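You operate a simulated robot arm through the tools that you are given. There is no shell and no other tool. Be economical: measure what you need, move in short steps, check, and stop when the job is done.

You run a simulated robot arm. Do the job below in one go: nothing can be reset, and whatever is moved stays where it is left.

JOB
Stand the red and blue forks in their own colour holes, lid on, heat off.

Only the result counts: the job must be done as asked and must still hold three seconds after the hand-in. Knocking over, shifting, dropping, spilling or breaking anything else fails it. A push-on lid holds only when it is set on centred and level and pressed home; a screw cap is set on level and turned clockwise until tight.

ROBOT AND FRAMES
A 7-joint arm with a two-finger parallel gripper, fixed in place. Base frame: the origin is at the foot of the arm, x ahead of it, y to its left, z up; the work surface is at about z = 0. Lengths are in mm, angles in degrees, forces in N, time in s.
With the tool pointing down near the work surface it reaches from about 240 to 620 mm from the base axis. Its first joint turns from -66.0 to 66.0 degrees. Payload 2.6 kg.
The tool frame sits at the grasp point between the pads (the TCP): z along the fingers, y along the line on which they close. The tips reach 30 mm beyond it. The gripper opens to 94 mm. The fingers are 28 mm wide and 10 mm thick; the gripper's body (50 by 96 mm) begins 55 mm behind the TCP.
Orientation is that of the tool frame in the base frame, as a unit quaternion [w, x, y, z]. With the fingers straight down and closing along the base's y, the tool's x points along the base's -x, its y along +y and its z along -z.

CONTROLS
- The arm moves only by the tool step_arm. Its argument "moves" is one flat list of numbers, 6 for each row, row after row: the shift along the tool's x, y, z in units of 150 mm (1.0 is 150 mm), then the turn, a rotation vector about the tool's x, y, z in units of 45 degrees (1.0 is 45 degrees). In form: [dx, dy, dz, ax, ay, az, dx, dy, dz, ax, ay, az, ...]. A call has 1 to 20 rows; each row is the pose to reach, as a shift and turn from the pose commanded when the call began, along the tool's axes at that moment. "hand" is the opening, from 0 (shut) to 1 (fully open), set as the call begins (left out, the last holds). A call with a number of a shift or a turn outside -1 to 1 is refused whole. Each row takes 0.2 s and may step no farther than 50 mm and 8.6 degrees from the row before; otherwise, or with a gripper value out of range, the whole call is refused. A pose out of reach is approached as far as the arm can. The call stops where the force on the tool passes 40 N (or 10 N more than at its start, if that is more) or the arm is blocked; 0.2 s more then pass. The fingers move at their own pace (about 72 mm/s each) and stop on an object; they squeeze with about 43 N. The grip force told is the motor's: it shows also when the fingers shut on nothing. Time passes only in rows, and 0.2 s behind the last, so rows that repeat a pose let the fingers close. The reply holds the time, the measured pose of the TCP, the force on the tool along the base axes, the opening and the grip force, in the units named above and with some noise, with the torque about the TCP (base axes, N m) and any sound that the robot's microphone picked up.
- Cameras (640 x 400 px; columns grow to the right, rows downward): "scene" is fixed at [15.6, 415.9, 580.3]; the picture's right is [-0.92, -0.39, 0.00], its down [-0.15, 0.37, -0.92] and it looks along [0.36, -0.85, -0.40] (base axes); focal length 369 px, centre (320, 200). "wrist" rides on the gripper at [76, 14, -102] in the tool frame; the picture's right is [-0.18, 0.98, 0.00], its down [-0.75, -0.14, -0.64] and it looks along [-0.63, -0.12, 0.77] (tool axes); focal length 243 px, centre (320, 200).
- get_image(camera): a new picture of that camera. No time passes.
- point_at(camera, pixels): for up to 12 pixels [column, row] of the newest picture of that camera ("zoom" is the newest enlarged one), the place [x, y, z] in the base frame of the surface seen there, good to about 3 mm. No time passes.
- enlarge(camera, box): a new picture of the part [left, top, right, bottom] of that camera's present view, enlarged. No time passes.
- hand_in(): hands the job in; it is judged then, once.

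Work in short steps. Measure before you move; look again where a grasp or a placing could have gone wrong, and mend it. You have 80 turns and 38 pictures in all, those below and enlarged ones among them. Open the gripper and draw the arm clear of the work before you hand the job in, unless the task says otherwise; then end with one line.

The tools are called as a command line: name --argument value ..., lists and objects as JSON in quotes. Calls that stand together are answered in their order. step_arm: Moves the arm, as the interface text tells. Its arguments: {"type":"object","properties":{"moves":{"type":"array"},"hand":{"type":"number"}},"required":["moves"]} The other tools are called the same way: get_image (camera) takes a picture; point_at (camera, pixels) gives the place of the surface under pixels of a picture; enlarge (camera, box) takes an enlarged picture of a part of a camera's view; hand_in () hands the job in.

At the start:

```text
time_s: 0.0
eef_pos: [348.9, -121.9, 360.8]
tool_rot: [0.0, 0.0, 1.0, 0.0]
force: [-0.7, -0.2, 1.1]
ft_torque: [0.02, -0.01, 0.01]
width: 94.2
grasp_force: 0.1
```

scene: 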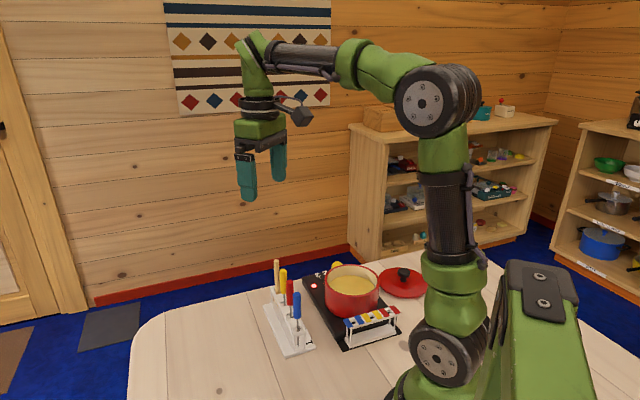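
wrist: 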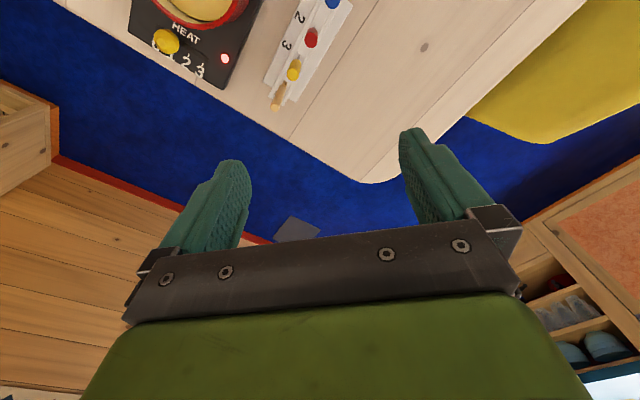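

The scene shows a pot at about (352,290), a fork stand at (288,320), a coloured rack at (370,320) and a lid at (403,282). I'll enlarge that area first.

enlarge --camera "scene" --box '[250, 240, 450, 365]'

enlarge --camera "wrist" --box '[120, 0, 380, 120]'

```text
3.20 times, centred on (350, 302) of scene
```

zoom: 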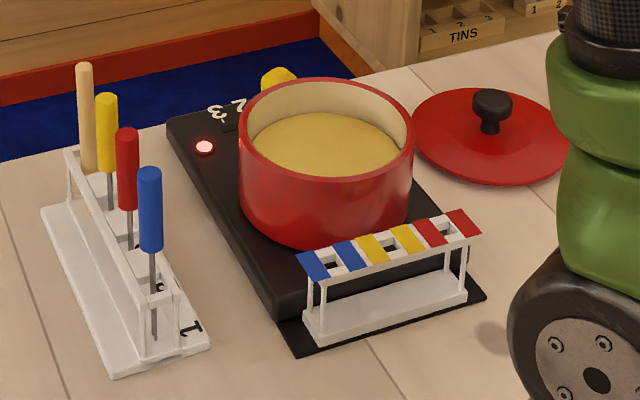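

```text
2.46 times, centred on (250, 60) of wrist
```

zoom: 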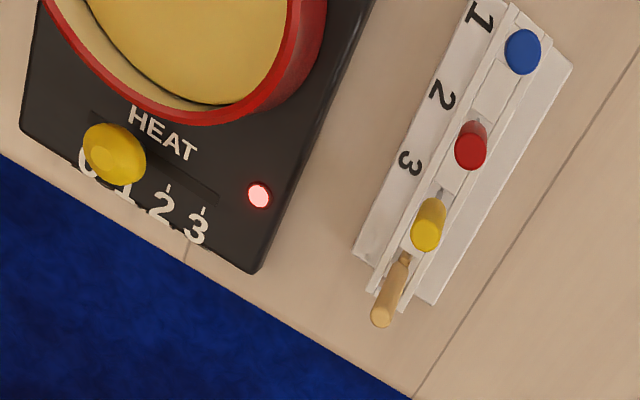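

I'll measure the main features in the scene view.

enlarge --camera "scene" --box '[335, 295, 415, 350]'

point_at --camera "scene" --pixels '[[297, 294], [297, 320], [290, 281], [290, 302], [297, 330], [283, 271], [404, 270], [352, 290], [336, 266], [327, 286], [378, 288], [337, 330]]'

```text
7.27 times, centred on (375, 322) of scene
```

zoom: 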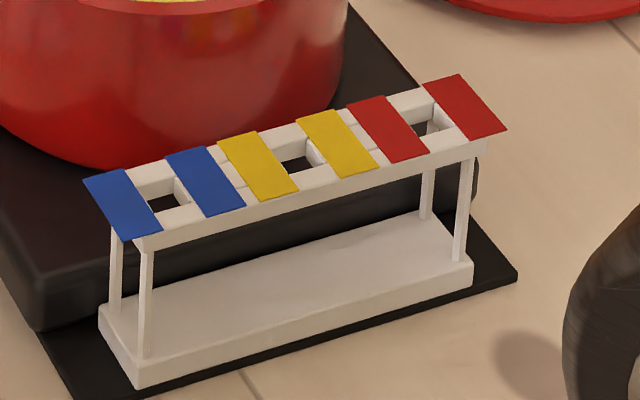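

```text
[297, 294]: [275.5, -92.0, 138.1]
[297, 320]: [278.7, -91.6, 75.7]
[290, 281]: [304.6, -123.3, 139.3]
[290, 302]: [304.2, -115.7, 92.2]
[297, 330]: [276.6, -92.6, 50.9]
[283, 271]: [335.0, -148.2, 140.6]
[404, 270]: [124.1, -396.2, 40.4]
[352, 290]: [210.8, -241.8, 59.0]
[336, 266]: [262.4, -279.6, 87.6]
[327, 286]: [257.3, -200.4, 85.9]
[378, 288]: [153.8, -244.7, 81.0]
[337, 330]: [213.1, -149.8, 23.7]
```

I'll measure the rack bands and holes in the enlarged picture.

point_at --camera "zoom" --pixels '[[88, 182], [128, 236], [121, 205], [206, 182], [258, 165], [337, 143], [388, 128], [465, 107], [155, 185], [182, 212], [412, 105], [440, 138]]'

point_at --camera "scene" --pixels '[[388, 275], [427, 278], [403, 296], [380, 278], [336, 270], [325, 277], [376, 277], [349, 296], [350, 265], [339, 265], [405, 284], [403, 268]]'

```text
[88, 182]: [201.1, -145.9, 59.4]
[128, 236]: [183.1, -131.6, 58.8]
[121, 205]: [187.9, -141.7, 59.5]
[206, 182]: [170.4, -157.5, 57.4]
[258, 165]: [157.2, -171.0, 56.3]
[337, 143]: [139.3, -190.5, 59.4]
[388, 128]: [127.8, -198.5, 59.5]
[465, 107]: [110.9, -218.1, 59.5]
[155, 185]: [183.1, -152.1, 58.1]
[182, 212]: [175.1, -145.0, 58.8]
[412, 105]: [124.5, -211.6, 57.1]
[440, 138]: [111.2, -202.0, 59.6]
```

```text
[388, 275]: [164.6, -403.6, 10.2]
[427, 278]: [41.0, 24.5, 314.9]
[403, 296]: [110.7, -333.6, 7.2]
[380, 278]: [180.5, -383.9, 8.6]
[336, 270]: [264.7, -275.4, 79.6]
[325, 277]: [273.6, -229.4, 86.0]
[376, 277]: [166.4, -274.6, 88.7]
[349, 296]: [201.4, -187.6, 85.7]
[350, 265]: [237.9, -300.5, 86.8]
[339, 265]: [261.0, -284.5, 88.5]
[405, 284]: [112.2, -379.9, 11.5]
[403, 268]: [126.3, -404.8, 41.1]
```

The zoom is still the rack view, so I use the wrist picture to measure the heat knob at (167,40), the light at (225,58), the labels and the plate edges.

point_at --camera "wrist" --pixels '[[167, 40], [172, 47], [225, 58], [200, 56], [207, 60], [186, 46], [160, 32], [129, 38], [225, 90], [333, 3], [311, 38], [294, 70]]'

enlarge --camera "wrist" --box '[120, 0, 250, 100]'

```text
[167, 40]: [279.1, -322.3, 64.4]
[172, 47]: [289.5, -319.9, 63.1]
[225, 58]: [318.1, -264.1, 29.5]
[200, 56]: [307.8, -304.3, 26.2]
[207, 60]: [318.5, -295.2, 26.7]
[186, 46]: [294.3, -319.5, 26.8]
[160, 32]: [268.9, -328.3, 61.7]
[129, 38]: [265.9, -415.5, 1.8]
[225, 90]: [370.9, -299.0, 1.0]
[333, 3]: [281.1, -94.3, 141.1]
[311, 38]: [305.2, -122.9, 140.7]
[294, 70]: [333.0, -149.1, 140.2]
```

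```text
4.00 times, centred on (185, 50) of wrist
```

zoom: 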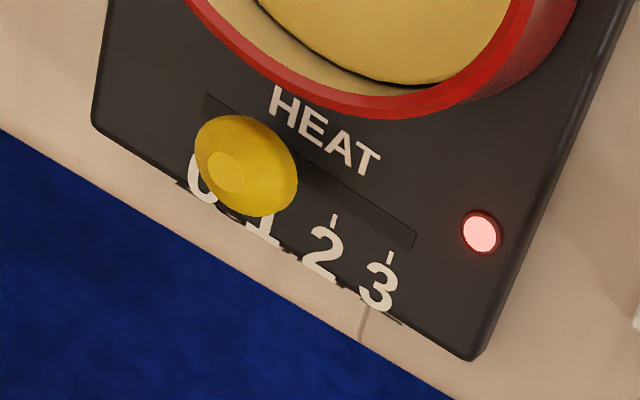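

I measure the slot ends, ticks and knob outline in the zoom.

point_at --camera "zoom" --pixels '[[208, 102], [410, 242], [334, 220], [390, 257], [245, 150], [228, 172], [200, 140], [296, 185], [235, 120], [250, 214], [205, 175], [262, 230]]'

```text
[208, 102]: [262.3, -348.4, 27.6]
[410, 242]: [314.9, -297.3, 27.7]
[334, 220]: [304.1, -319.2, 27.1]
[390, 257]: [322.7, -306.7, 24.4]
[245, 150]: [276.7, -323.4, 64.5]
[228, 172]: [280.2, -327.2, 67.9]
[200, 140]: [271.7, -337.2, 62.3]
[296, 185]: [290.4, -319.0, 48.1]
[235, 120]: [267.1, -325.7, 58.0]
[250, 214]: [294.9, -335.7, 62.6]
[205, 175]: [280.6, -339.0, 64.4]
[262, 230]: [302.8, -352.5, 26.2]
```

The knob cap is at about (280,-329), which is setting 1. The slot runs from (262,-348) at 0 to (315,-297) at 3, so I turn the tool 45° to line up with it and approach high with the fingers shut.

step_arm --hand 0 --moves '[0.052, -0.155, 0.111, 0, 0, 0.1667, 0.104, -0.311, 0.222, 0, 0, 0.3333, 0.156, -0.466, 0.333, 0, 0, 0.5, 0.209, -0.622, 0.444, 0, 0, 0.6667, 0.261, -0.777, 0.556, 0, 0, 0.8333, 0.313, -0.933, 0.667, 0, 0, 1.0, 0.313, -0.933, 0.667, 0, 0, 1.0]'

get_image --camera "wrist"

```text
time_s: 1.6
eef_pos: [305.0, -263.3, 257.4]
tool_rot: [0.0, 0.384, 0.923, 0.001]
force: [-0.2, -1.0, -0.2]
ft_torque: [0.0, -0.01, 0.02]
width: 0.1
grasp_force: 33.0
```

```text
31 pictures are left
```

wrist: 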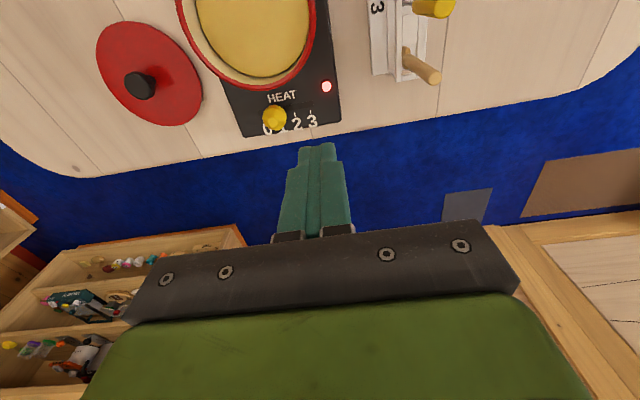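

This view shows everything nearly from above, so I re-measure the knob, the lid and the pot rim.

point_at --camera "wrist" --pixels '[[272, 116], [281, 120], [140, 86], [128, 80], [97, 55], [202, 98], [130, 25], [184, 125], [255, 84], [182, 20], [314, 25], [300, 65]]'

enlarge --camera "wrist" --box '[80, 0, 340, 150]'

```text
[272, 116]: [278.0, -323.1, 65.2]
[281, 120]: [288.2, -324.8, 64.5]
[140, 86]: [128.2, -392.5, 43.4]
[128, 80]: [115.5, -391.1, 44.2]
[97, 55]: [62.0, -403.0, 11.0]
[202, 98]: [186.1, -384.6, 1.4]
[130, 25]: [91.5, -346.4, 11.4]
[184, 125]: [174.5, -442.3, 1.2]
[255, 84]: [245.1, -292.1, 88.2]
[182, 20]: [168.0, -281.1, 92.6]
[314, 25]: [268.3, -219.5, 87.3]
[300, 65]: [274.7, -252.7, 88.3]
```

```text
2.46 times, centred on (210, 75) of wrist
```

zoom: 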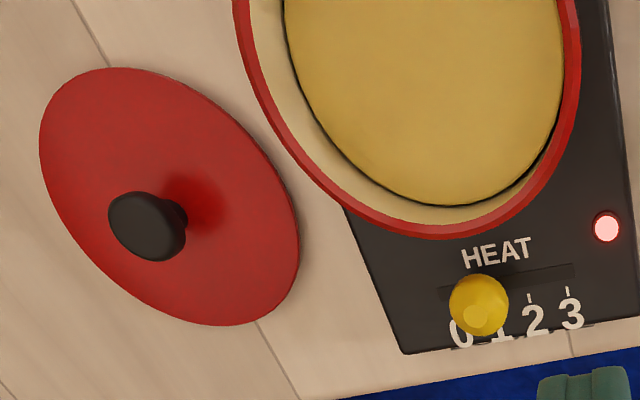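

The knob cap is centred at about (281,-328). I go down beside it on the "3" side.

step_arm --moves '[-0.07, -0.07, 0.25, 0, 0, 0, -0.14, -0.14, 0.5, 0, 0, 0, -0.207, -0.207, 0.75, 0, 0, 0, -0.207, -0.207, 0.95, 0, 0, 0, -0.207, -0.207, 0.95, 0, 0, 0]'

get_image --camera "wrist"

```text
time_s: 2.8
eef_pos: [303.4, -308.6, 114.8]
tool_rot: [0.0, 0.383, 0.924, 0.0]
force: [0.4, 0.3, 0.1]
ft_torque: [0.01, 0.0, -0.03]
width: 0.0
grasp_force: 33.4
```

```text
29 pictures are left
```

wrist: 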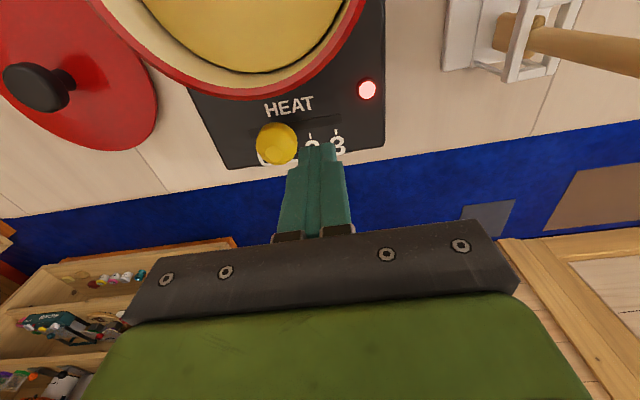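

The fingertips sit just to the right of the knob. I lower them to tip z of about 42.

step_arm --moves '[0, 0.01, 0.14, 0, 0, 0, 0, 0.01, 0.28, 0, 0, 0, 0, 0.01, 0.28, 0, 0, 0]'

enlarge --camera "wrist" --box '[180, 60, 420, 210]'

```text
time_s: 3.6
eef_pos: [303.1, -305.6, 75.5]
tool_rot: [0.0, 0.382, 0.924, 0.0]
force: [-0.1, 0.1, 0.1]
ft_torque: [0.02, 0.02, 0.02]
width: 0.1
grasp_force: 32.9
```

```text
2.67 times, centred on (300, 135) of wrist
```

zoom: 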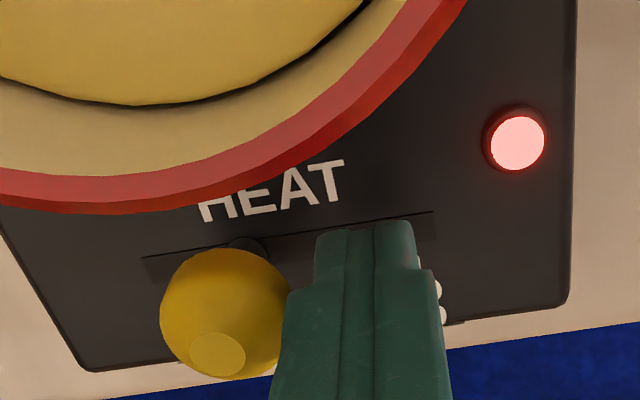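

The fingers are beside the knob. I push it toward 0 in small steps.

step_arm --moves '[0, -0.035, 0, 0, 0, 0, 0, -0.07, 0, 0, 0, 0, 0, -0.1, 0, 0, 0, 0, 0, -0.125, 0, 0, 0, 0, 0, -0.15, 0, 0, 0, 0, 0, -0.17, 0, 0, 0, 0, 0, -0.17, 0, 0, 0, 0]'

enlarge --camera "wrist" --box '[180, 60, 420, 210]'

```text
time_s: 5.2
eef_pos: [285.9, -322.5, 76.2]
tool_rot: [-0.001, 0.383, 0.924, 0.0]
force: [0.9, 0.0, -0.9]
ft_torque: [0.02, -0.01, -0.03]
width: 0.2
grasp_force: 33.1
```

```text
2.67 times, centred on (300, 135) of wrist
```

zoom: 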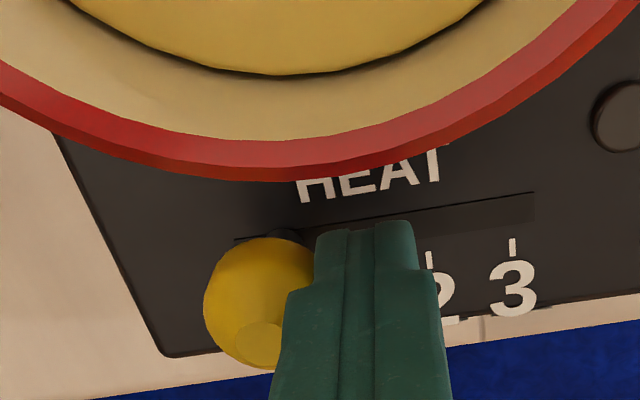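

The light has gone out, but the stem is about 6 mm short of the 0 mark. I push a bit farther.

step_arm --moves '[0, -0.015, 0, 0, 0, 0, 0, -0.03, 0, 0, 0, 0, 0, -0.045, 0, 0, 0, 0, 0, -0.045, 0, 0, 0, 0]'

enlarge --camera "wrist" --box '[180, 60, 420, 210]'

```text
time_s: 6.2
eef_pos: [281.5, -328.7, 75.2]
tool_rot: [-0.001, 0.383, 0.924, 0.0]
force: [0.0, -0.1, -0.3]
ft_torque: [-0.01, 0.01, 0.0]
width: 0.2
grasp_force: 32.7
```

```text
2.67 times, centred on (300, 135) of wrist
```

zoom: 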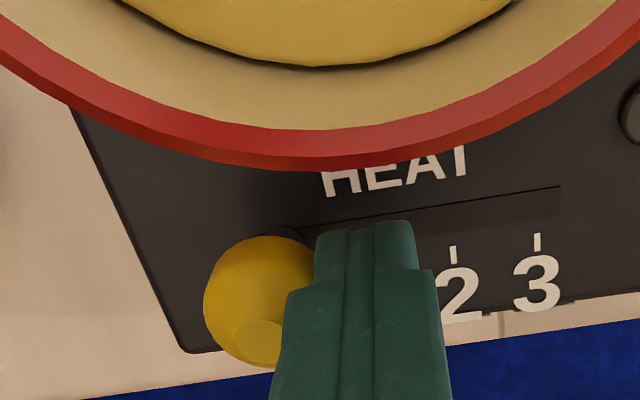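

The stem is now in line with the 0 mark and the light is off. I back away and rise, then head for the lid knob.

step_arm --moves '[0, 0.06, 0, 0, 0, 0, 0, 0.06, 0.0, 0, 0, 0, 0, 0.06, -0.3, 0, 0, 0, 0, 0.06, -0.6, 0, 0, 0, 0, 0.06, -0.9, 0, 0, 0, 0, 0.06, -0.9, 0, 0, 0]'

step_arm --hand 0.55 --moves '[0.11, -0.25, 0, 0, 0, 0, 0.22, -0.5, 0, 0, 0, 0, 0.33, -0.75, 0, 0, 0, 0, 0.447, -1.0, 0, 0, 0, 0, 0.447, -1.0, 0, 0, 0, 0, 0.447, -1.0, 0, 0, 0, 0]'

get_image --camera "wrist"

```text
time_s: 7.6
eef_pos: [285.3, -322.4, 212.1]
tool_rot: [0.0, 0.382, 0.924, 0.0]
force: [0.6, -0.4, 0.5]
ft_torque: [0.0, -0.01, 0.0]
width: 0.0
grasp_force: 33.2
```

```text
time_s: 9.0
eef_pos: [134.9, -379.9, 208.6]
tool_rot: [-0.001, 0.381, 0.925, 0.0]
force: [0.5, -0.1, -0.3]
ft_torque: [-0.03, 0.04, 0.0]
width: 51.5
grasp_force: 0.0
```

```text
25 pictures are left
```

wrist: 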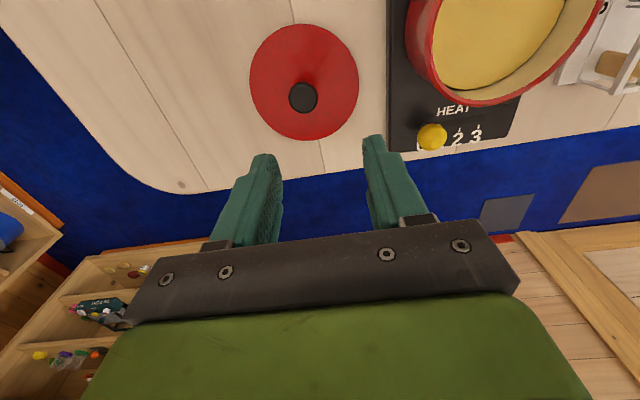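

The arm reaches here. I measure the lid knob around (303,98) and the disc edges.

point_at --camera "wrist" --pixels '[[303, 98], [291, 98], [315, 98], [302, 86], [304, 108], [252, 80], [356, 80], [300, 28], [305, 137], [305, 55], [280, 115], [330, 115]]'

```text
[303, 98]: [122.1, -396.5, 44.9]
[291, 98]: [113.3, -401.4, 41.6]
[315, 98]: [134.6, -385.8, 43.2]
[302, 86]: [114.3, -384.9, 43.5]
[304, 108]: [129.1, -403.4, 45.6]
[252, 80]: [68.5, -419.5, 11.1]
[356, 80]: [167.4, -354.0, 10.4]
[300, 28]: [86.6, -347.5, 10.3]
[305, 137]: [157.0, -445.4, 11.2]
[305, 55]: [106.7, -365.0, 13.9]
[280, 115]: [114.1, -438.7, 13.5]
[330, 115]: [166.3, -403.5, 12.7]
```

The knob is centred at about (122,-395) with its top at z 44, and it is centred on the disc. I descend partway over it.

step_arm --moves '[-0.005, -0.06, 0.27, 0, 0, 0, -0.01, -0.127, 0.54, 0, 0, 0, -0.01, -0.127, 0.8, 0, 0, 0, -0.01, -0.127, 0.8, 0, 0, 0]'

get_image --camera "wrist"

```text
time_s: 10.0
eef_pos: [120.7, -396.7, 93.9]
tool_rot: [-0.001, 0.383, 0.924, 0.0]
force: [-0.1, 0.4, -1.0]
ft_torque: [-0.02, -0.03, 0.01]
width: 51.8
grasp_force: 0.1
```

```text
24 pictures are left
```

wrist: 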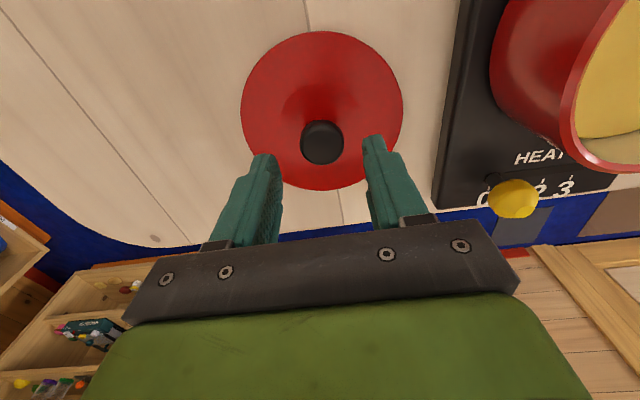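

The knob at (322,142) is centred between the fingers, so I descend to TCP z of about 50.

step_arm --moves '[0, 0.005, 0.12, 0, 0, 0, 0, 0.005, 0.22, 0, 0, 0, 0, 0.005, 0.28, 0, 0, 0, 0, 0.005, 0.28, 0, 0, 0]'

enlarge --camera "wrist" --box '[180, 60, 460, 230]'

```text
time_s: 11.0
eef_pos: [122.7, -394.8, 50.2]
tool_rot: [0.0, 0.383, 0.924, 0.0]
force: [-0.5, 0.2, -0.2]
ft_torque: [0.04, -0.03, 0.0]
width: 51.5
grasp_force: 0.0
```

```text
2.29 times, centred on (320, 145) of wrist
```

zoom: 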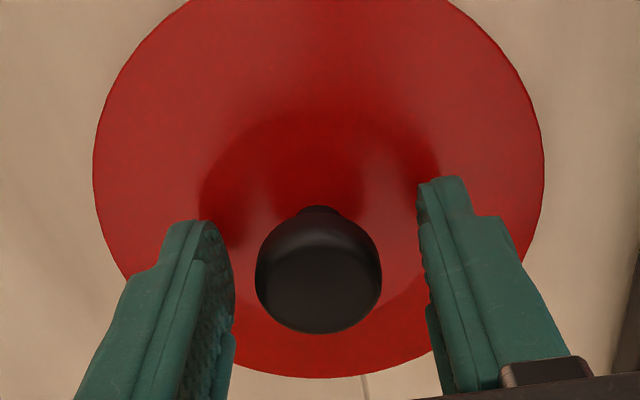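

The fingers straddle the knob, so I close them.

step_arm --hand 0 --moves '[0, 0, 0, 0, 0, 0, 0, 0, 0, 0, 0, 0, 0, 0, 0, 0, 0, 0]'

step_arm --moves '[0, 0, -0.1, 0, 0, 0, 0, 0, -0.3, 0, 0, 0, 0, 0, -0.5, 0, 0, 0, 0, 0, -0.75, 0, 0, 0, 0, 0, -0.95, 0, 0, 0, 0, 0, -0.95, 0, 0, 0]'

get_image --camera "wrist"

```text
time_s: 11.8
eef_pos: [122.8, -393.7, 49.0]
tool_rot: [0.001, 0.383, 0.924, 0.0]
force: [0.0, -0.1, 0.5]
ft_torque: [-0.03, 0.03, 0.01]
width: 30.7
grasp_force: 42.6
```

```text
time_s: 13.2
eef_pos: [123.4, -393.5, 193.0]
tool_rot: [-0.001, 0.382, 0.924, 0.0]
force: [0.0, 0.2, -1.8]
ft_torque: [0.0, -0.01, 0.03]
width: 30.8
grasp_force: 42.7
```

```text
22 pictures are left
```

wrist: 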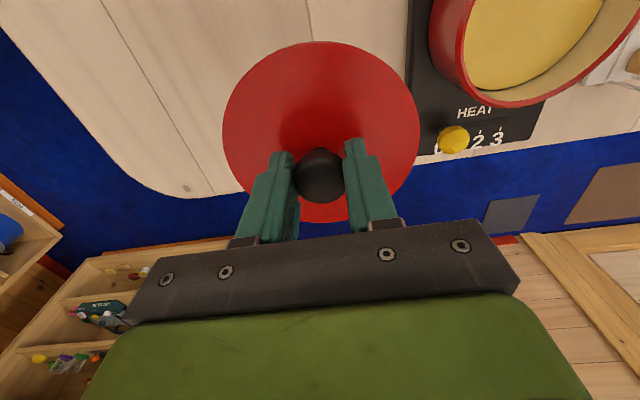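

The lid is up. I measure its edges for level and its centre against the TCP, and measure the pot rim.

point_at --camera "wrist" --pixels '[[226, 120], [417, 120], [318, 44], [326, 218], [250, 72], [385, 65], [238, 170], [408, 170], [432, 30], [470, 94], [520, 100], [600, 60]]'

enlarge --camera "scene" --box '[300, 200, 480, 320]'

```text
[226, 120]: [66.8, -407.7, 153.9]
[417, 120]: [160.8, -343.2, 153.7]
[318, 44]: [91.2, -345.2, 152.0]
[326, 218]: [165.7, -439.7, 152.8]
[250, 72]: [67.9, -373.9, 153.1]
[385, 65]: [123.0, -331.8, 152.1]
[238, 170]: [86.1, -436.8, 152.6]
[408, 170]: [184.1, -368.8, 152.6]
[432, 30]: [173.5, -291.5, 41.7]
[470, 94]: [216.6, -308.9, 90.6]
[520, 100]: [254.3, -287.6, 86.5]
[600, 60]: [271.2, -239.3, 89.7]
```

```text
3.33 times, centred on (390, 260) of scene
```

zoom: 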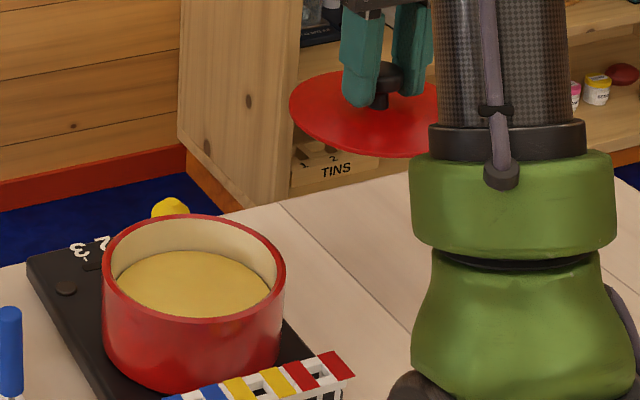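

The lid is level and centred at about (126,-392), close to the TCP. I need the pot centre more accurately, so I enlarge the pot in the scene view.

enlarge --camera "scene" --box '[320, 255, 392, 300]'

```text
8.89 times, centred on (356, 278) of scene
```

zoom: 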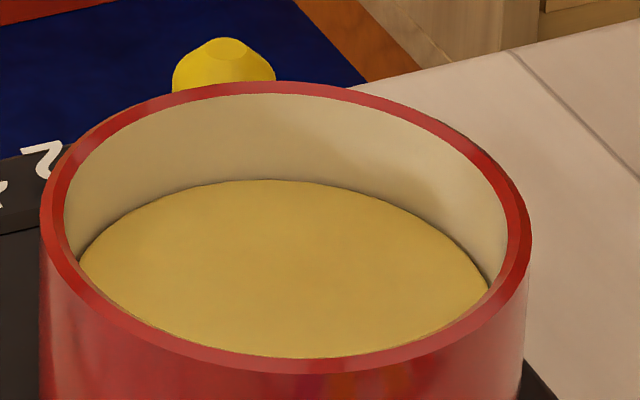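

The rim band shows clearly here, so I sample it all around.

point_at --camera "zoom" --pixels '[[54, 220], [85, 150], [165, 104], [270, 88], [370, 99], [450, 135], [510, 200], [515, 250], [450, 330], [300, 365], [180, 340], [90, 285]]'

```text
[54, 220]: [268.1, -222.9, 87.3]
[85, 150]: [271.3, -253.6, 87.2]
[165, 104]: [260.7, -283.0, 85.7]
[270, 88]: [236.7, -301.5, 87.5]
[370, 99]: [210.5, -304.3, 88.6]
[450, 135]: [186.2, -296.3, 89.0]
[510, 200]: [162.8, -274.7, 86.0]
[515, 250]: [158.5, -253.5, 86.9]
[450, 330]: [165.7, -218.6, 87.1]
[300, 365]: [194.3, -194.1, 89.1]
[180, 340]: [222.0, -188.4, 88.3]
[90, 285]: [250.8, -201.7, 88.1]
```

The rim fits a circle centred at (215,-247), radius 57.7. I carry the lid over at the present height.

step_arm --moves '[0.05, 0.2, 0, 0, 0, 0, 0.1, 0.4, 0, 0, 0, 0, 0.15, 0.6, 0, 0, 0, 0, 0.2, 0.8, 0, 0, 0, 0, 0.262, 1.0, 0, 0, 0, 0, 0.262, 1.0, 0, 0, 0, 0]'

step_arm --moves '[0, 0.06, 0, 0, 0, 0, 0, 0.118, 0, 0, 0, 0, 0, 0.118, 0, 0, 0, 0, 0, 0.118, 0, 0, 0, 0]'

get_image --camera "scene"

get_image --camera "wrist"

```text
time_s: 14.6
eef_pos: [200.2, -261.4, 192.2]
tool_rot: [0.001, 0.383, 0.924, -0.001]
force: [-0.2, -1.1, -0.6]
ft_torque: [0.02, 0.0, 0.0]
width: 30.5
grasp_force: 43.0
```

```text
time_s: 15.6
eef_pos: [211.0, -247.2, 191.4]
tool_rot: [0.0, 0.383, 0.924, 0.0]
force: [-0.7, -0.1, -2.2]
ft_torque: [0.02, -0.03, 0.0]
width: 30.9
grasp_force: 42.6
```

```text
19 pictures are left
```

scene: 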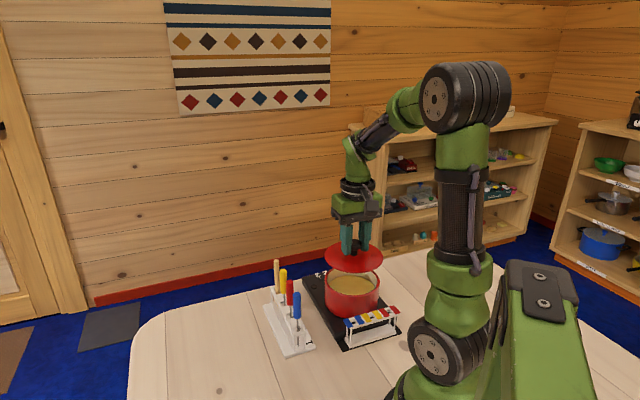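

```text
18 pictures are left
```

wrist: 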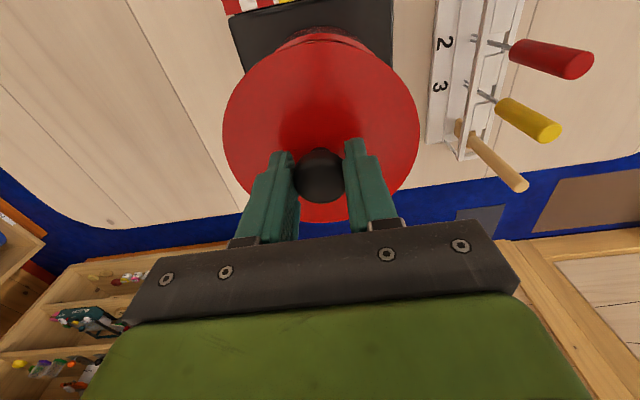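

I measure the lid's edge here to get its centre relative to the pot.

point_at --camera "wrist" --pixels '[[225, 130], [230, 160], [228, 110], [417, 120], [415, 155], [405, 90], [280, 52], [360, 50], [240, 85], [325, 219], [345, 214], [306, 217]]'

enlarge --camera "scene" --box '[305, 225, 401, 285]'

```text
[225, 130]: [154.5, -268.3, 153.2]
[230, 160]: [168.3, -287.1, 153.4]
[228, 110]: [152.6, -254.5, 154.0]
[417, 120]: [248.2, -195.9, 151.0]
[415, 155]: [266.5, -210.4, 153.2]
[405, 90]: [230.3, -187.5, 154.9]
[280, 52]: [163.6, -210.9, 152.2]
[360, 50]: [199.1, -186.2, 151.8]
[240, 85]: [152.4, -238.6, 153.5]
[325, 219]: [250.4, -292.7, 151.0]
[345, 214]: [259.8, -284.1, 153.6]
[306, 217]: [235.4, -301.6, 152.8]
```

```text
6.67 times, centred on (353, 255) of scene
```

zoom: 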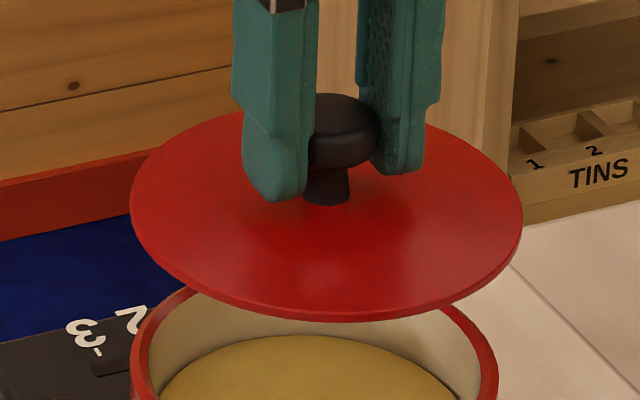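

The lid centre is about (213,-246) against the pot's (215,-247). I shift 2 mm and lower to just above the rim.

step_arm --moves '[-0.014, 0.005, 0.1, 0, 0, 0, -0.014, 0.005, 0.2, 0, 0, 0, -0.014, 0.005, 0.3, 0, 0, 0, -0.014, 0.005, 0.34, 0, 0, 0, -0.014, 0.005, 0.34, 0, 0, 0]'

enlarge --camera "scene" --box '[305, 235, 401, 295]'

```text
time_s: 16.8
eef_pos: [215.9, -249.5, 139.6]
tool_rot: [0.0, 0.383, 0.924, 0.0]
force: [-0.8, -0.6, -1.5]
ft_torque: [0.02, 0.02, 0.0]
width: 30.9
grasp_force: 42.6
```

```text
6.67 times, centred on (353, 265) of scene
```

zoom: 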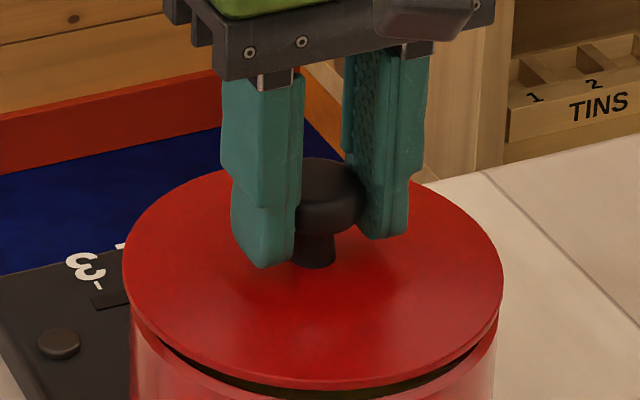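

The lid sits centred over the pot (mid column 312 against 314). I lower it slowly onto the rim until I feel contact.

step_arm --moves '[0, 0, 0.02, 0, 0, 0, 0, 0, 0.035, 0, 0, 0, 0, 0, 0.05, 0, 0, 0, 0, 0, 0.065, 0, 0, 0, 0, 0, 0.08, 0, 0, 0, 0, 0, 0.08, 0, 0, 0]'

```text
time_s: 17.7
eef_pos: [215.0, -249.7, 134.4]
tool_rot: [0.002, 0.382, 0.924, 0.0]
force: [-2.9, 3.2, 5.9]
ft_torque: [-0.23, -0.04, 0.05]
width: 31.0
grasp_force: 42.6
stopped in row 4: the force on the tool passed its limit at 44 N (the readings are from after the stop); the commanded pose is now the measured one
```

I got contact at TCP z of about 134. I look at how the lid sits.

enlarge --camera "scene" --box '[305, 235, 401, 295]'

```text
6.67 times, centred on (353, 265) of scene
```

zoom: 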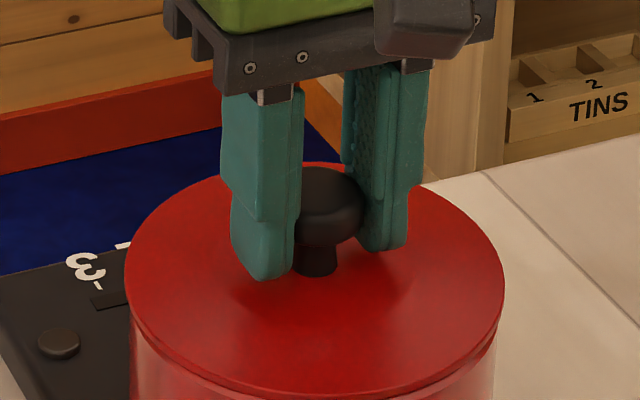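

It looks seated, with perhaps a small gap at right-front. I measure the lid's edge heights.

point_at --camera "zoom" --pixels '[[135, 260], [165, 320], [230, 365], [300, 385], [380, 382], [440, 355], [490, 300], [490, 245], [440, 200], [190, 195], [240, 172], [420, 188]]'

get_image --camera "wrist"

```text
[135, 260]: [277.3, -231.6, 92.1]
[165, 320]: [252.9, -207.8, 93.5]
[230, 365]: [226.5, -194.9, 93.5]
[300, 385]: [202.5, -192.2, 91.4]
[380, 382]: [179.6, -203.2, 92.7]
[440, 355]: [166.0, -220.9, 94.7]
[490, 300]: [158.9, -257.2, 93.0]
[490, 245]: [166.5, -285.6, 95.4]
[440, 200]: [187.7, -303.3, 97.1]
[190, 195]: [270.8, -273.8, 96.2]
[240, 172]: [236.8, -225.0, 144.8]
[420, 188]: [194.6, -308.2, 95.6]
```

```text
14 pictures are left
```

wrist: 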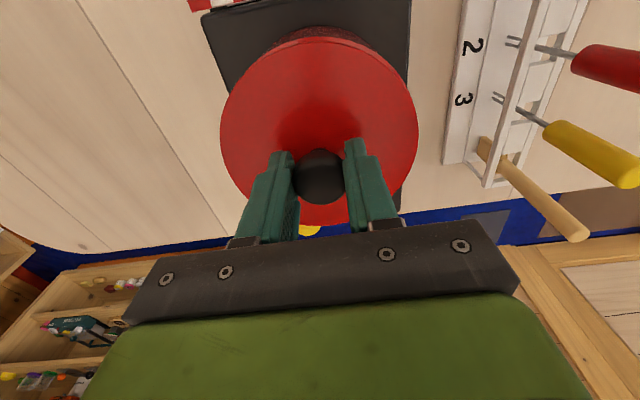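

The far edge is about 3 mm higher, and the lid is about 3 mm too far out along the tool's -x. I lift slightly, shift back 3 mm and set it down again.

step_arm --moves '[0, 0, -0.04, 0, 0, 0, 0.021, -0.002, -0.04, 0, 0, 0, 0.021, -0.002, -0.04, 0, 0, 0, 0.021, -0.002, -0.02, 0, 0, 0, 0.021, -0.002, -0.005, 0, 0, 0, 0.021, -0.002, 0.01, 0, 0, 0, 0.021, -0.002, 0.025, 0, 0, 0, 0.021, -0.002, 0.04, 0, 0, 0, 0.021, -0.002, 0.055, 0, 0, 0]'

enlarge --camera "scene" --box '[305, 235, 401, 295]'

```text
time_s: 19.7
eef_pos: [213.9, -248.4, 129.8]
tool_rot: [0.007, 0.382, 0.924, -0.001]
force: [-0.6, 1.5, 2.9]
ft_torque: [-0.14, 0.21, -0.08]
width: 30.7
grasp_force: 42.7
stopped in row 9: the force on the tool passed its limit at 49 N (the readings are from after the stop); the commanded pose is now the measured one
```

```text
6.67 times, centred on (353, 265) of scene
```

zoom: 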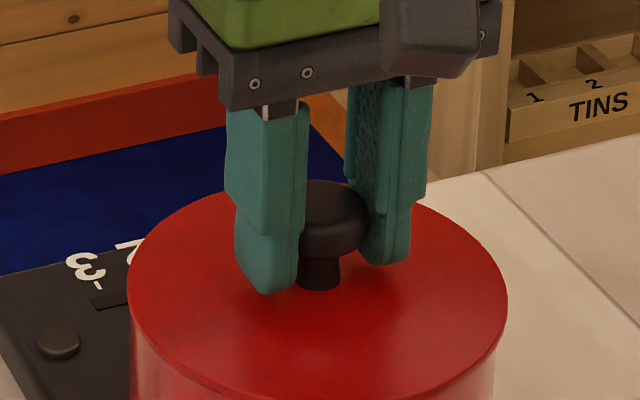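

It went 4.5 mm lower this time. I check the edge heights.

point_at --camera "zoom" --pixels '[[138, 270], [138, 300], [160, 340], [200, 372], [440, 375], [480, 340], [500, 300], [495, 260], [470, 225], [430, 200], [215, 195], [170, 220]]'

```text
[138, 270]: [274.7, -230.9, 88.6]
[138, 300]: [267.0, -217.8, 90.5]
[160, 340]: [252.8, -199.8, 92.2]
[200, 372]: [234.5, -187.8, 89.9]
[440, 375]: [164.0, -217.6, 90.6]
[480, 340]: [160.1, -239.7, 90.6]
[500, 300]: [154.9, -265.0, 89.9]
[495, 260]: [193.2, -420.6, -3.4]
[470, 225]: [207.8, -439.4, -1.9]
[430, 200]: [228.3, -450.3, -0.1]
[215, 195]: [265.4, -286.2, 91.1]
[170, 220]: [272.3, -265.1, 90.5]
```

The edges are level at about 90 mm. I press down once more while holding, to be sure the lid is home.

step_arm --moves '[0, 0, 0.015, 0, 0, 0, 0, 0, 0.03, 0, 0, 0, 0, 0, 0.045, 0, 0, 0, 0, 0, 0.06, 0, 0, 0, 0, 0, 0.075, 0, 0, 0]'

```text
time_s: 20.2
eef_pos: [214.8, -249.8, 130.1]
tool_rot: [0.01, 0.383, 0.924, -0.001]
force: [-2.4, 1.9, 5.8]
ft_torque: [-0.19, 0.2, -0.06]
width: 30.7
grasp_force: 43.5
stopped in row 2: the force on the tool passed its limit at 61 N (the readings are from after the stop); the commanded pose is now the measured one
```

It is solid at 130. I release, rise clear of the knob and close the fingers, ready to press on the knob's top.

step_arm --hand 0.55 --moves '[0, 0, 0, 0, 0, 0, 0, 0, 0, 0, 0, 0, 0, 0, -0.15, 0, 0, 0, 0, 0, -0.35, 0, 0, 0, 0, 0, -0.35, 0, 0, 0]'

step_arm --hand 0 --moves '[0, 0, 0, 0, 0, 0, 0, 0, 0, 0, 0, 0, 0, 0, 0, 0, 0, 0]'

get_image --camera "wrist"

```text
time_s: 21.4
eef_pos: [214.4, -248.8, 183.3]
tool_rot: [0.008, 0.384, 0.923, 0.0]
force: [-0.7, 0.2, -0.2]
ft_torque: [0.03, -0.02, -0.01]
width: 51.6
grasp_force: 0.1
```

```text
time_s: 22.2
eef_pos: [214.3, -249.1, 181.1]
tool_rot: [0.009, 0.384, 0.923, -0.002]
force: [0.1, 0.3, 0.3]
ft_torque: [-0.01, 0.0, 0.0]
width: 0.0
grasp_force: 33.7
```

```text
12 pictures are left
```

wrist: 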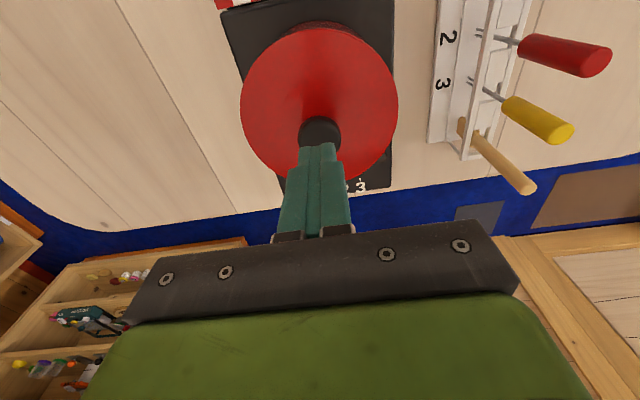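

The fingers are over the knob at (319,133). I straighten the 1° tilt and press down on the knob.

step_arm --moves '[0, 0, 0.08, 0, 0.023, 0, 0, 0, 0.14, 0, 0.023, 0, 0, 0, 0.16, 0, 0.023, 0, 0, 0, 0.18, 0, 0.023, 0, 0, 0, 0.2, 0, 0.023, 0, 0, 0, 0.22, 0, 0.023, 0, 0, 0, 0.24, 0, 0.023, 0, 0, 0, 0.26, 0, 0.023, 0]'

```text
time_s: 23.5
eef_pos: [213.2, -248.3, 155.8]
tool_rot: [0.002, 0.386, 0.922, 0.003]
force: [-2.1, 1.0, 4.2]
ft_torque: [0.01, 0.05, 0.01]
width: 0.0
grasp_force: 33.3
stopped in row 6: the force on the tool passed its limit at 50 N (the readings are from after the stop); the commanded pose is now the measured one
```

The knob top sits at about 126, matching a seated lid (edge 90 plus 34). I rise and move toward the blue fork at (277,-92).

step_arm --moves '[0, 0, -0.2, 0, 0, 0, 0, 0, -0.45, 0, 0, 0, 0.1, 0.2, -0.45, 0, 0, 0, 0.2, 0.45, -0.45, 0, 0, 0, 0.3, 0.7, -0.45, 0, 0, 0, 0.35, 0.85, -0.45, 0, 0, 0, 0.35, 0.85, -0.45, 0, 0, 0]' --hand 0.4

get_image --camera "wrist"

```text
time_s: 25.1
eef_pos: [267.6, -125.0, 225.2]
tool_rot: [0.003, 0.385, 0.923, 0.003]
force: [0.3, -0.6, 1.0]
ft_torque: [0.0, 0.02, -0.01]
width: 37.4
grasp_force: 0.0
```

```text
11 pictures are left
```

wrist: 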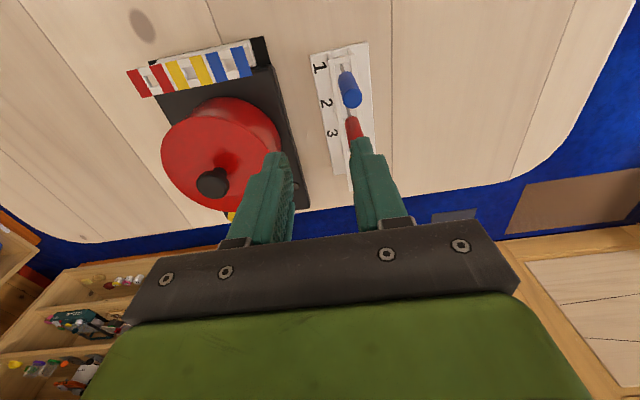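

The rack holes and forks are both in view, so I enlarge that part to measure them.

enlarge --camera "wrist" --box '[120, 20, 400, 150]'

```text
2.29 times, centred on (260, 85) of wrist
```

zoom: 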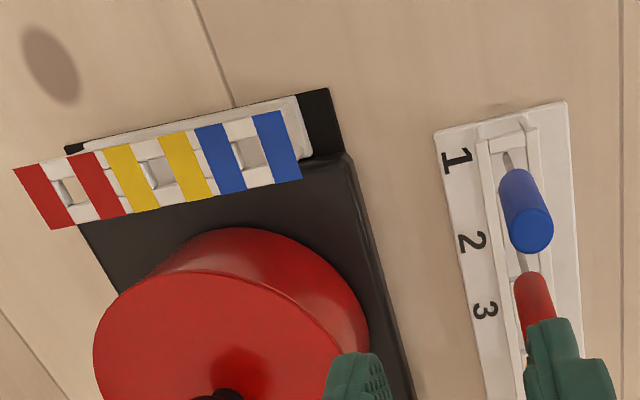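

I measure the bands and bars around each hole, plus the blue and red handle tops.

point_at --camera "zoom" --pixels '[[220, 158], [277, 146], [242, 129], [257, 178], [43, 196], [97, 184], [62, 171], [79, 211], [531, 228], [512, 190], [125, 178], [186, 168]]'

```text
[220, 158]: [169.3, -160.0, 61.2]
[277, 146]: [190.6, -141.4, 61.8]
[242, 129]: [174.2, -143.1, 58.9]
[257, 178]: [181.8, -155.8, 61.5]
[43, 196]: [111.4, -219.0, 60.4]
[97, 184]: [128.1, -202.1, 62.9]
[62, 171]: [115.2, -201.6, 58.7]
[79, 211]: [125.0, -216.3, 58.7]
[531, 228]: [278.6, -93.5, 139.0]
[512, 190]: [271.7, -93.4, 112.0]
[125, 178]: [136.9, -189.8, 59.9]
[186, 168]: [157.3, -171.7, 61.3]
```

The blue hole is at about (179,-150), the red hole at about (119.5,-208.5) and the blue fork at (277,-92.5). I move over the blue fork and descend partway.

step_arm --moves '[0.06, 0.1, 0, 0, 0, 0, 0.11, 0.197, 0, 0, 0, 0, 0.11, 0.197, 0.2, 0, 0, 0, 0.11, 0.197, 0.32, 0, 0, 0, 0.11, 0.197, 0.32, 0, 0, 0]'

get_image --camera "wrist"

```text
time_s: 26.3
eef_pos: [277.4, -90.0, 176.7]
tool_rot: [0.002, 0.386, 0.923, 0.003]
force: [-0.3, -1.3, -0.2]
ft_torque: [0.0, 0.03, -0.02]
width: 37.4
grasp_force: 0.1
```

```text
9 pictures are left
```

wrist: 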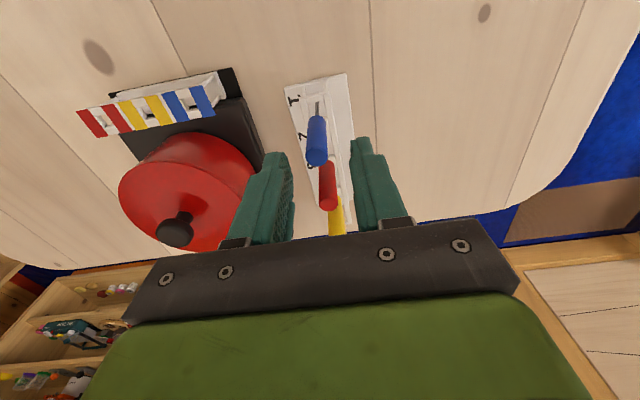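

The blue handle at (317,160) is centred between the fingers and the red one is 40 mm away. I descend to z of about 119 and close.

step_arm --moves '[0.003, -0.008, 0.13, 0, 0, 0, 0.006, -0.012, 0.26, 0, 0, 0, 0.006, -0.012, 0.385, 0, 0, 0, 0.006, -0.012, 0.385, 0, 0, 0]'

step_arm --hand 0 --moves '[0, 0, 0, 0, 0, 0, 0, 0, 0, 0, 0, 0, 0, 0, 0, 0, 0, 0]'

enlarge --camera "scene" --box '[240, 250, 400, 350]'

```text
time_s: 27.3
eef_pos: [275.6, -90.1, 117.5]
tool_rot: [0.002, 0.386, 0.922, 0.004]
force: [-0.8, 0.2, -0.3]
ft_torque: [-0.03, -0.03, 0.02]
width: 37.3
grasp_force: 0.1
```

```text
time_s: 28.1
eef_pos: [275.4, -91.5, 118.4]
tool_rot: [0.002, 0.386, 0.922, 0.003]
force: [0.1, 0.5, -0.7]
ft_torque: [-0.01, 0.0, 0.01]
width: 13.4
grasp_force: 43.4
```

```text
4.00 times, centred on (320, 300) of scene
```

zoom: 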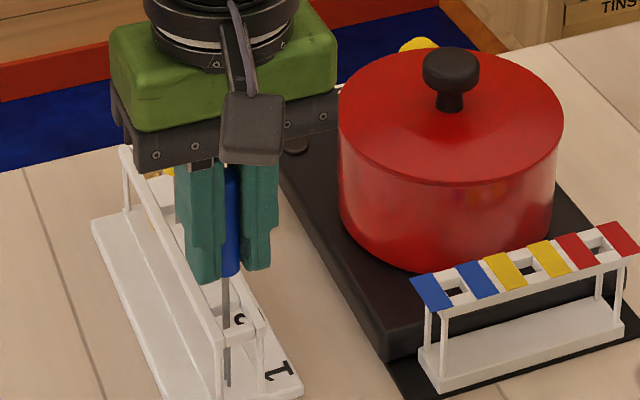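

The blue fork is gripped (width 13.4). I lift it straight up 85 mm.

step_arm --moves '[0, 0, -0.1, 0, 0, 0, 0, 0, -0.25, 0, 0, 0, 0, 0, -0.4, 0, 0, 0, 0, 0, -0.57, 0, 0, 0, 0, 0, -0.57, 0, 0, 0]'

enlarge --camera "scene" --box '[240, 230, 400, 330]'

```text
time_s: 29.3
eef_pos: [273.0, -89.0, 203.4]
tool_rot: [0.002, 0.385, 0.923, 0.003]
force: [0.0, -0.2, -0.9]
ft_torque: [0.0, -0.02, 0.01]
width: 13.2
grasp_force: 42.9
```

```text
4.00 times, centred on (320, 280) of scene
```

zoom: 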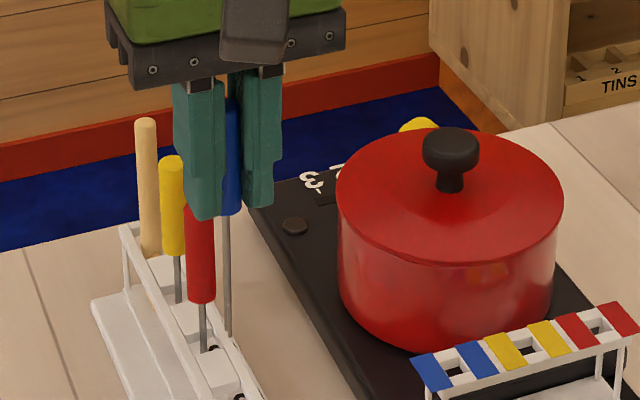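

I measure the hanging fork's stem and tip against the TCP.

point_at --camera "zoom" --pixels '[[232, 200], [227, 235], [227, 260], [228, 285], [228, 310], [229, 325], [229, 332], [229, 336]]'

```text
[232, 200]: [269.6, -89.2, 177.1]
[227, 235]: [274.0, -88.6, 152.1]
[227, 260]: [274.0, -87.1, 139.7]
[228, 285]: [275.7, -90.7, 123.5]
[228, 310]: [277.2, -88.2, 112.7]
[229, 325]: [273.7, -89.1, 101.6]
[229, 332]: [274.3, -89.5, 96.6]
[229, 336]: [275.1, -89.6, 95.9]
```

The fork tip is about 108 mm below the TCP and in line with it. I carry it over the blue hole at (179,-150).

step_arm --moves '[0.04, -0.2, 0, 0, 0, 0, 0.08, -0.4, 0, 0, 0, 0, 0.12, -0.6, 0, 0, 0, 0, 0.164, -0.734, 0, 0, 0, 0, 0.164, -0.734, 0.08, 0, 0, 0, 0.164, -0.734, 0.08, 0, 0, 0]'

enlarge --camera "scene" --box '[318, 280, 414, 340]'

```text
time_s: 30.7
eef_pos: [180.7, -149.6, 190.4]
tool_rot: [0.001, 0.386, 0.923, 0.003]
force: [-0.5, -0.3, 0.2]
ft_torque: [0.0, -0.01, -0.01]
width: 13.0
grasp_force: 43.3
```

```text
6.67 times, centred on (366, 310) of scene
```

zoom: 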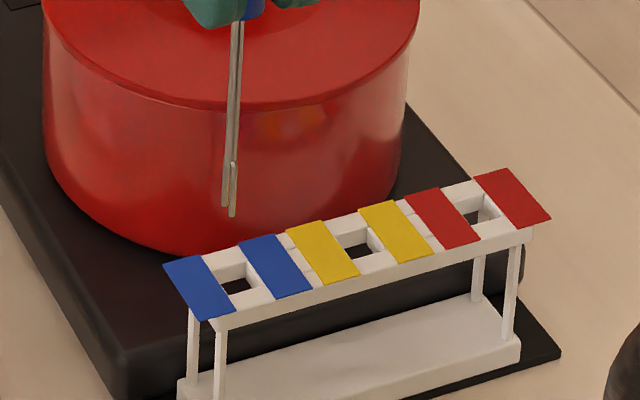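

The tip is at about (228,212) and the blue hole at about (238,281). I measure both.

point_at --camera "zoom" --pixels '[[232, 205], [226, 200], [231, 175], [236, 100], [197, 288], [275, 265], [228, 262], [251, 300], [441, 218], [511, 198], [462, 192], [488, 230]]'

```text
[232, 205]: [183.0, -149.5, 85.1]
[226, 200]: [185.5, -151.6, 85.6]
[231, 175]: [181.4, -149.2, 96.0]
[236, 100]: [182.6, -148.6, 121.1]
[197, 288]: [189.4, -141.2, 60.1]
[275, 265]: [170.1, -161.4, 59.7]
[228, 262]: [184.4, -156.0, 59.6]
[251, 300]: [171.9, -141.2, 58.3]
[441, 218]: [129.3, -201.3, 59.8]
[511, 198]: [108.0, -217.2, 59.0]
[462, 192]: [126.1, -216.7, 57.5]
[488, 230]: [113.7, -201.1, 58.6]
```

The tip sits about 3 mm off along +x. I correct that and lower slowly through the hole, watching the force.

step_arm --moves '[0.014, -0.014, 0, 0, 0, 0, 0.014, -0.014, 0.05, 0, 0, 0, 0.014, -0.014, 0.1, 0, 0, 0, 0.014, -0.014, 0.12, 0, 0, 0, 0.014, -0.014, 0.14, 0, 0, 0, 0.014, -0.014, 0.16, 0, 0, 0, 0.014, -0.014, 0.18, 0, 0, 0, 0.014, -0.014, 0.2, 0, 0, 0, 0.014, -0.014, 0.22, 0, 0, 0]'

```text
time_s: 32.7
eef_pos: [176.6, -151.2, 157.2]
tool_rot: [0.001, 0.386, 0.923, 0.003]
force: [-0.4, 0.0, 0.0]
ft_torque: [0.01, -0.01, 0.01]
width: 13.1
grasp_force: 43.1
```

There is no contact force with the tip at about z 49, so I check that it is inside the hole.

enlarge --camera "scene" --box '[318, 280, 414, 340]'

```text
6.67 times, centred on (366, 310) of scene
```

zoom: 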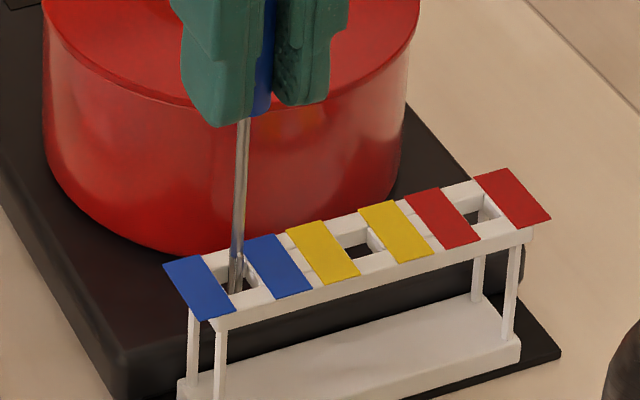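

The fork is in the blue hole. I continue down until it touches the bottom.

step_arm --moves '[0, 0, 0.04, 0, 0, 0, 0, 0, 0.08, 0, 0, 0, 0, 0, 0.11, 0, 0, 0, 0, 0, 0.12, 0, 0, 0, 0, 0, 0.13, 0, 0, 0, 0, 0, 0.14, 0, 0, 0, 0, 0, 0.15, 0, 0, 0, 0, 0, 0.16, 0, 0, 0, 0, 0, 0.17, 0, 0, 0]'

```text
time_s: 34.7
eef_pos: [178.4, -150.5, 131.8]
tool_rot: [0.003, 0.386, 0.922, 0.003]
force: [-0.9, -0.6, -0.1]
ft_torque: [0.08, 0.06, 0.0]
width: 13.2
grasp_force: 42.5
```

There is still no firm contact (z 131.8). I continue in small steps.

step_arm --moves '[0, 0, 0.01, 0, 0, 0, 0, 0, 0.02, 0, 0, 0, 0, 0, 0.03, 0, 0, 0, 0, 0, 0.04, 0, 0, 0, 0, 0, 0.05, 0, 0, 0]'

```text
time_s: 35.9
eef_pos: [177.1, -150.2, 124.5]
tool_rot: [0.002, 0.385, 0.923, 0.003]
force: [0.1, -0.4, 0.7]
ft_torque: [0.04, 0.0, 0.02]
width: 13.2
grasp_force: 43.1
```

step_arm --moves '[0, 0, 0.01, 0, 0, 0, 0, 0, 0.02, 0, 0, 0, 0, 0, 0.03, 0, 0, 0, 0, 0, 0.04, 0, 0, 0, 0, 0, 0.05, 0, 0, 0, 0, 0, 0.06, 0, 0, 0]'

```text
time_s: 37.3
eef_pos: [178.0, -150.7, 117.0]
tool_rot: [0.005, 0.386, 0.922, 0.003]
force: [-0.4, 0.6, 31.6]
ft_torque: [-0.08, -0.26, 0.02]
width: 13.4
grasp_force: 43.1
```

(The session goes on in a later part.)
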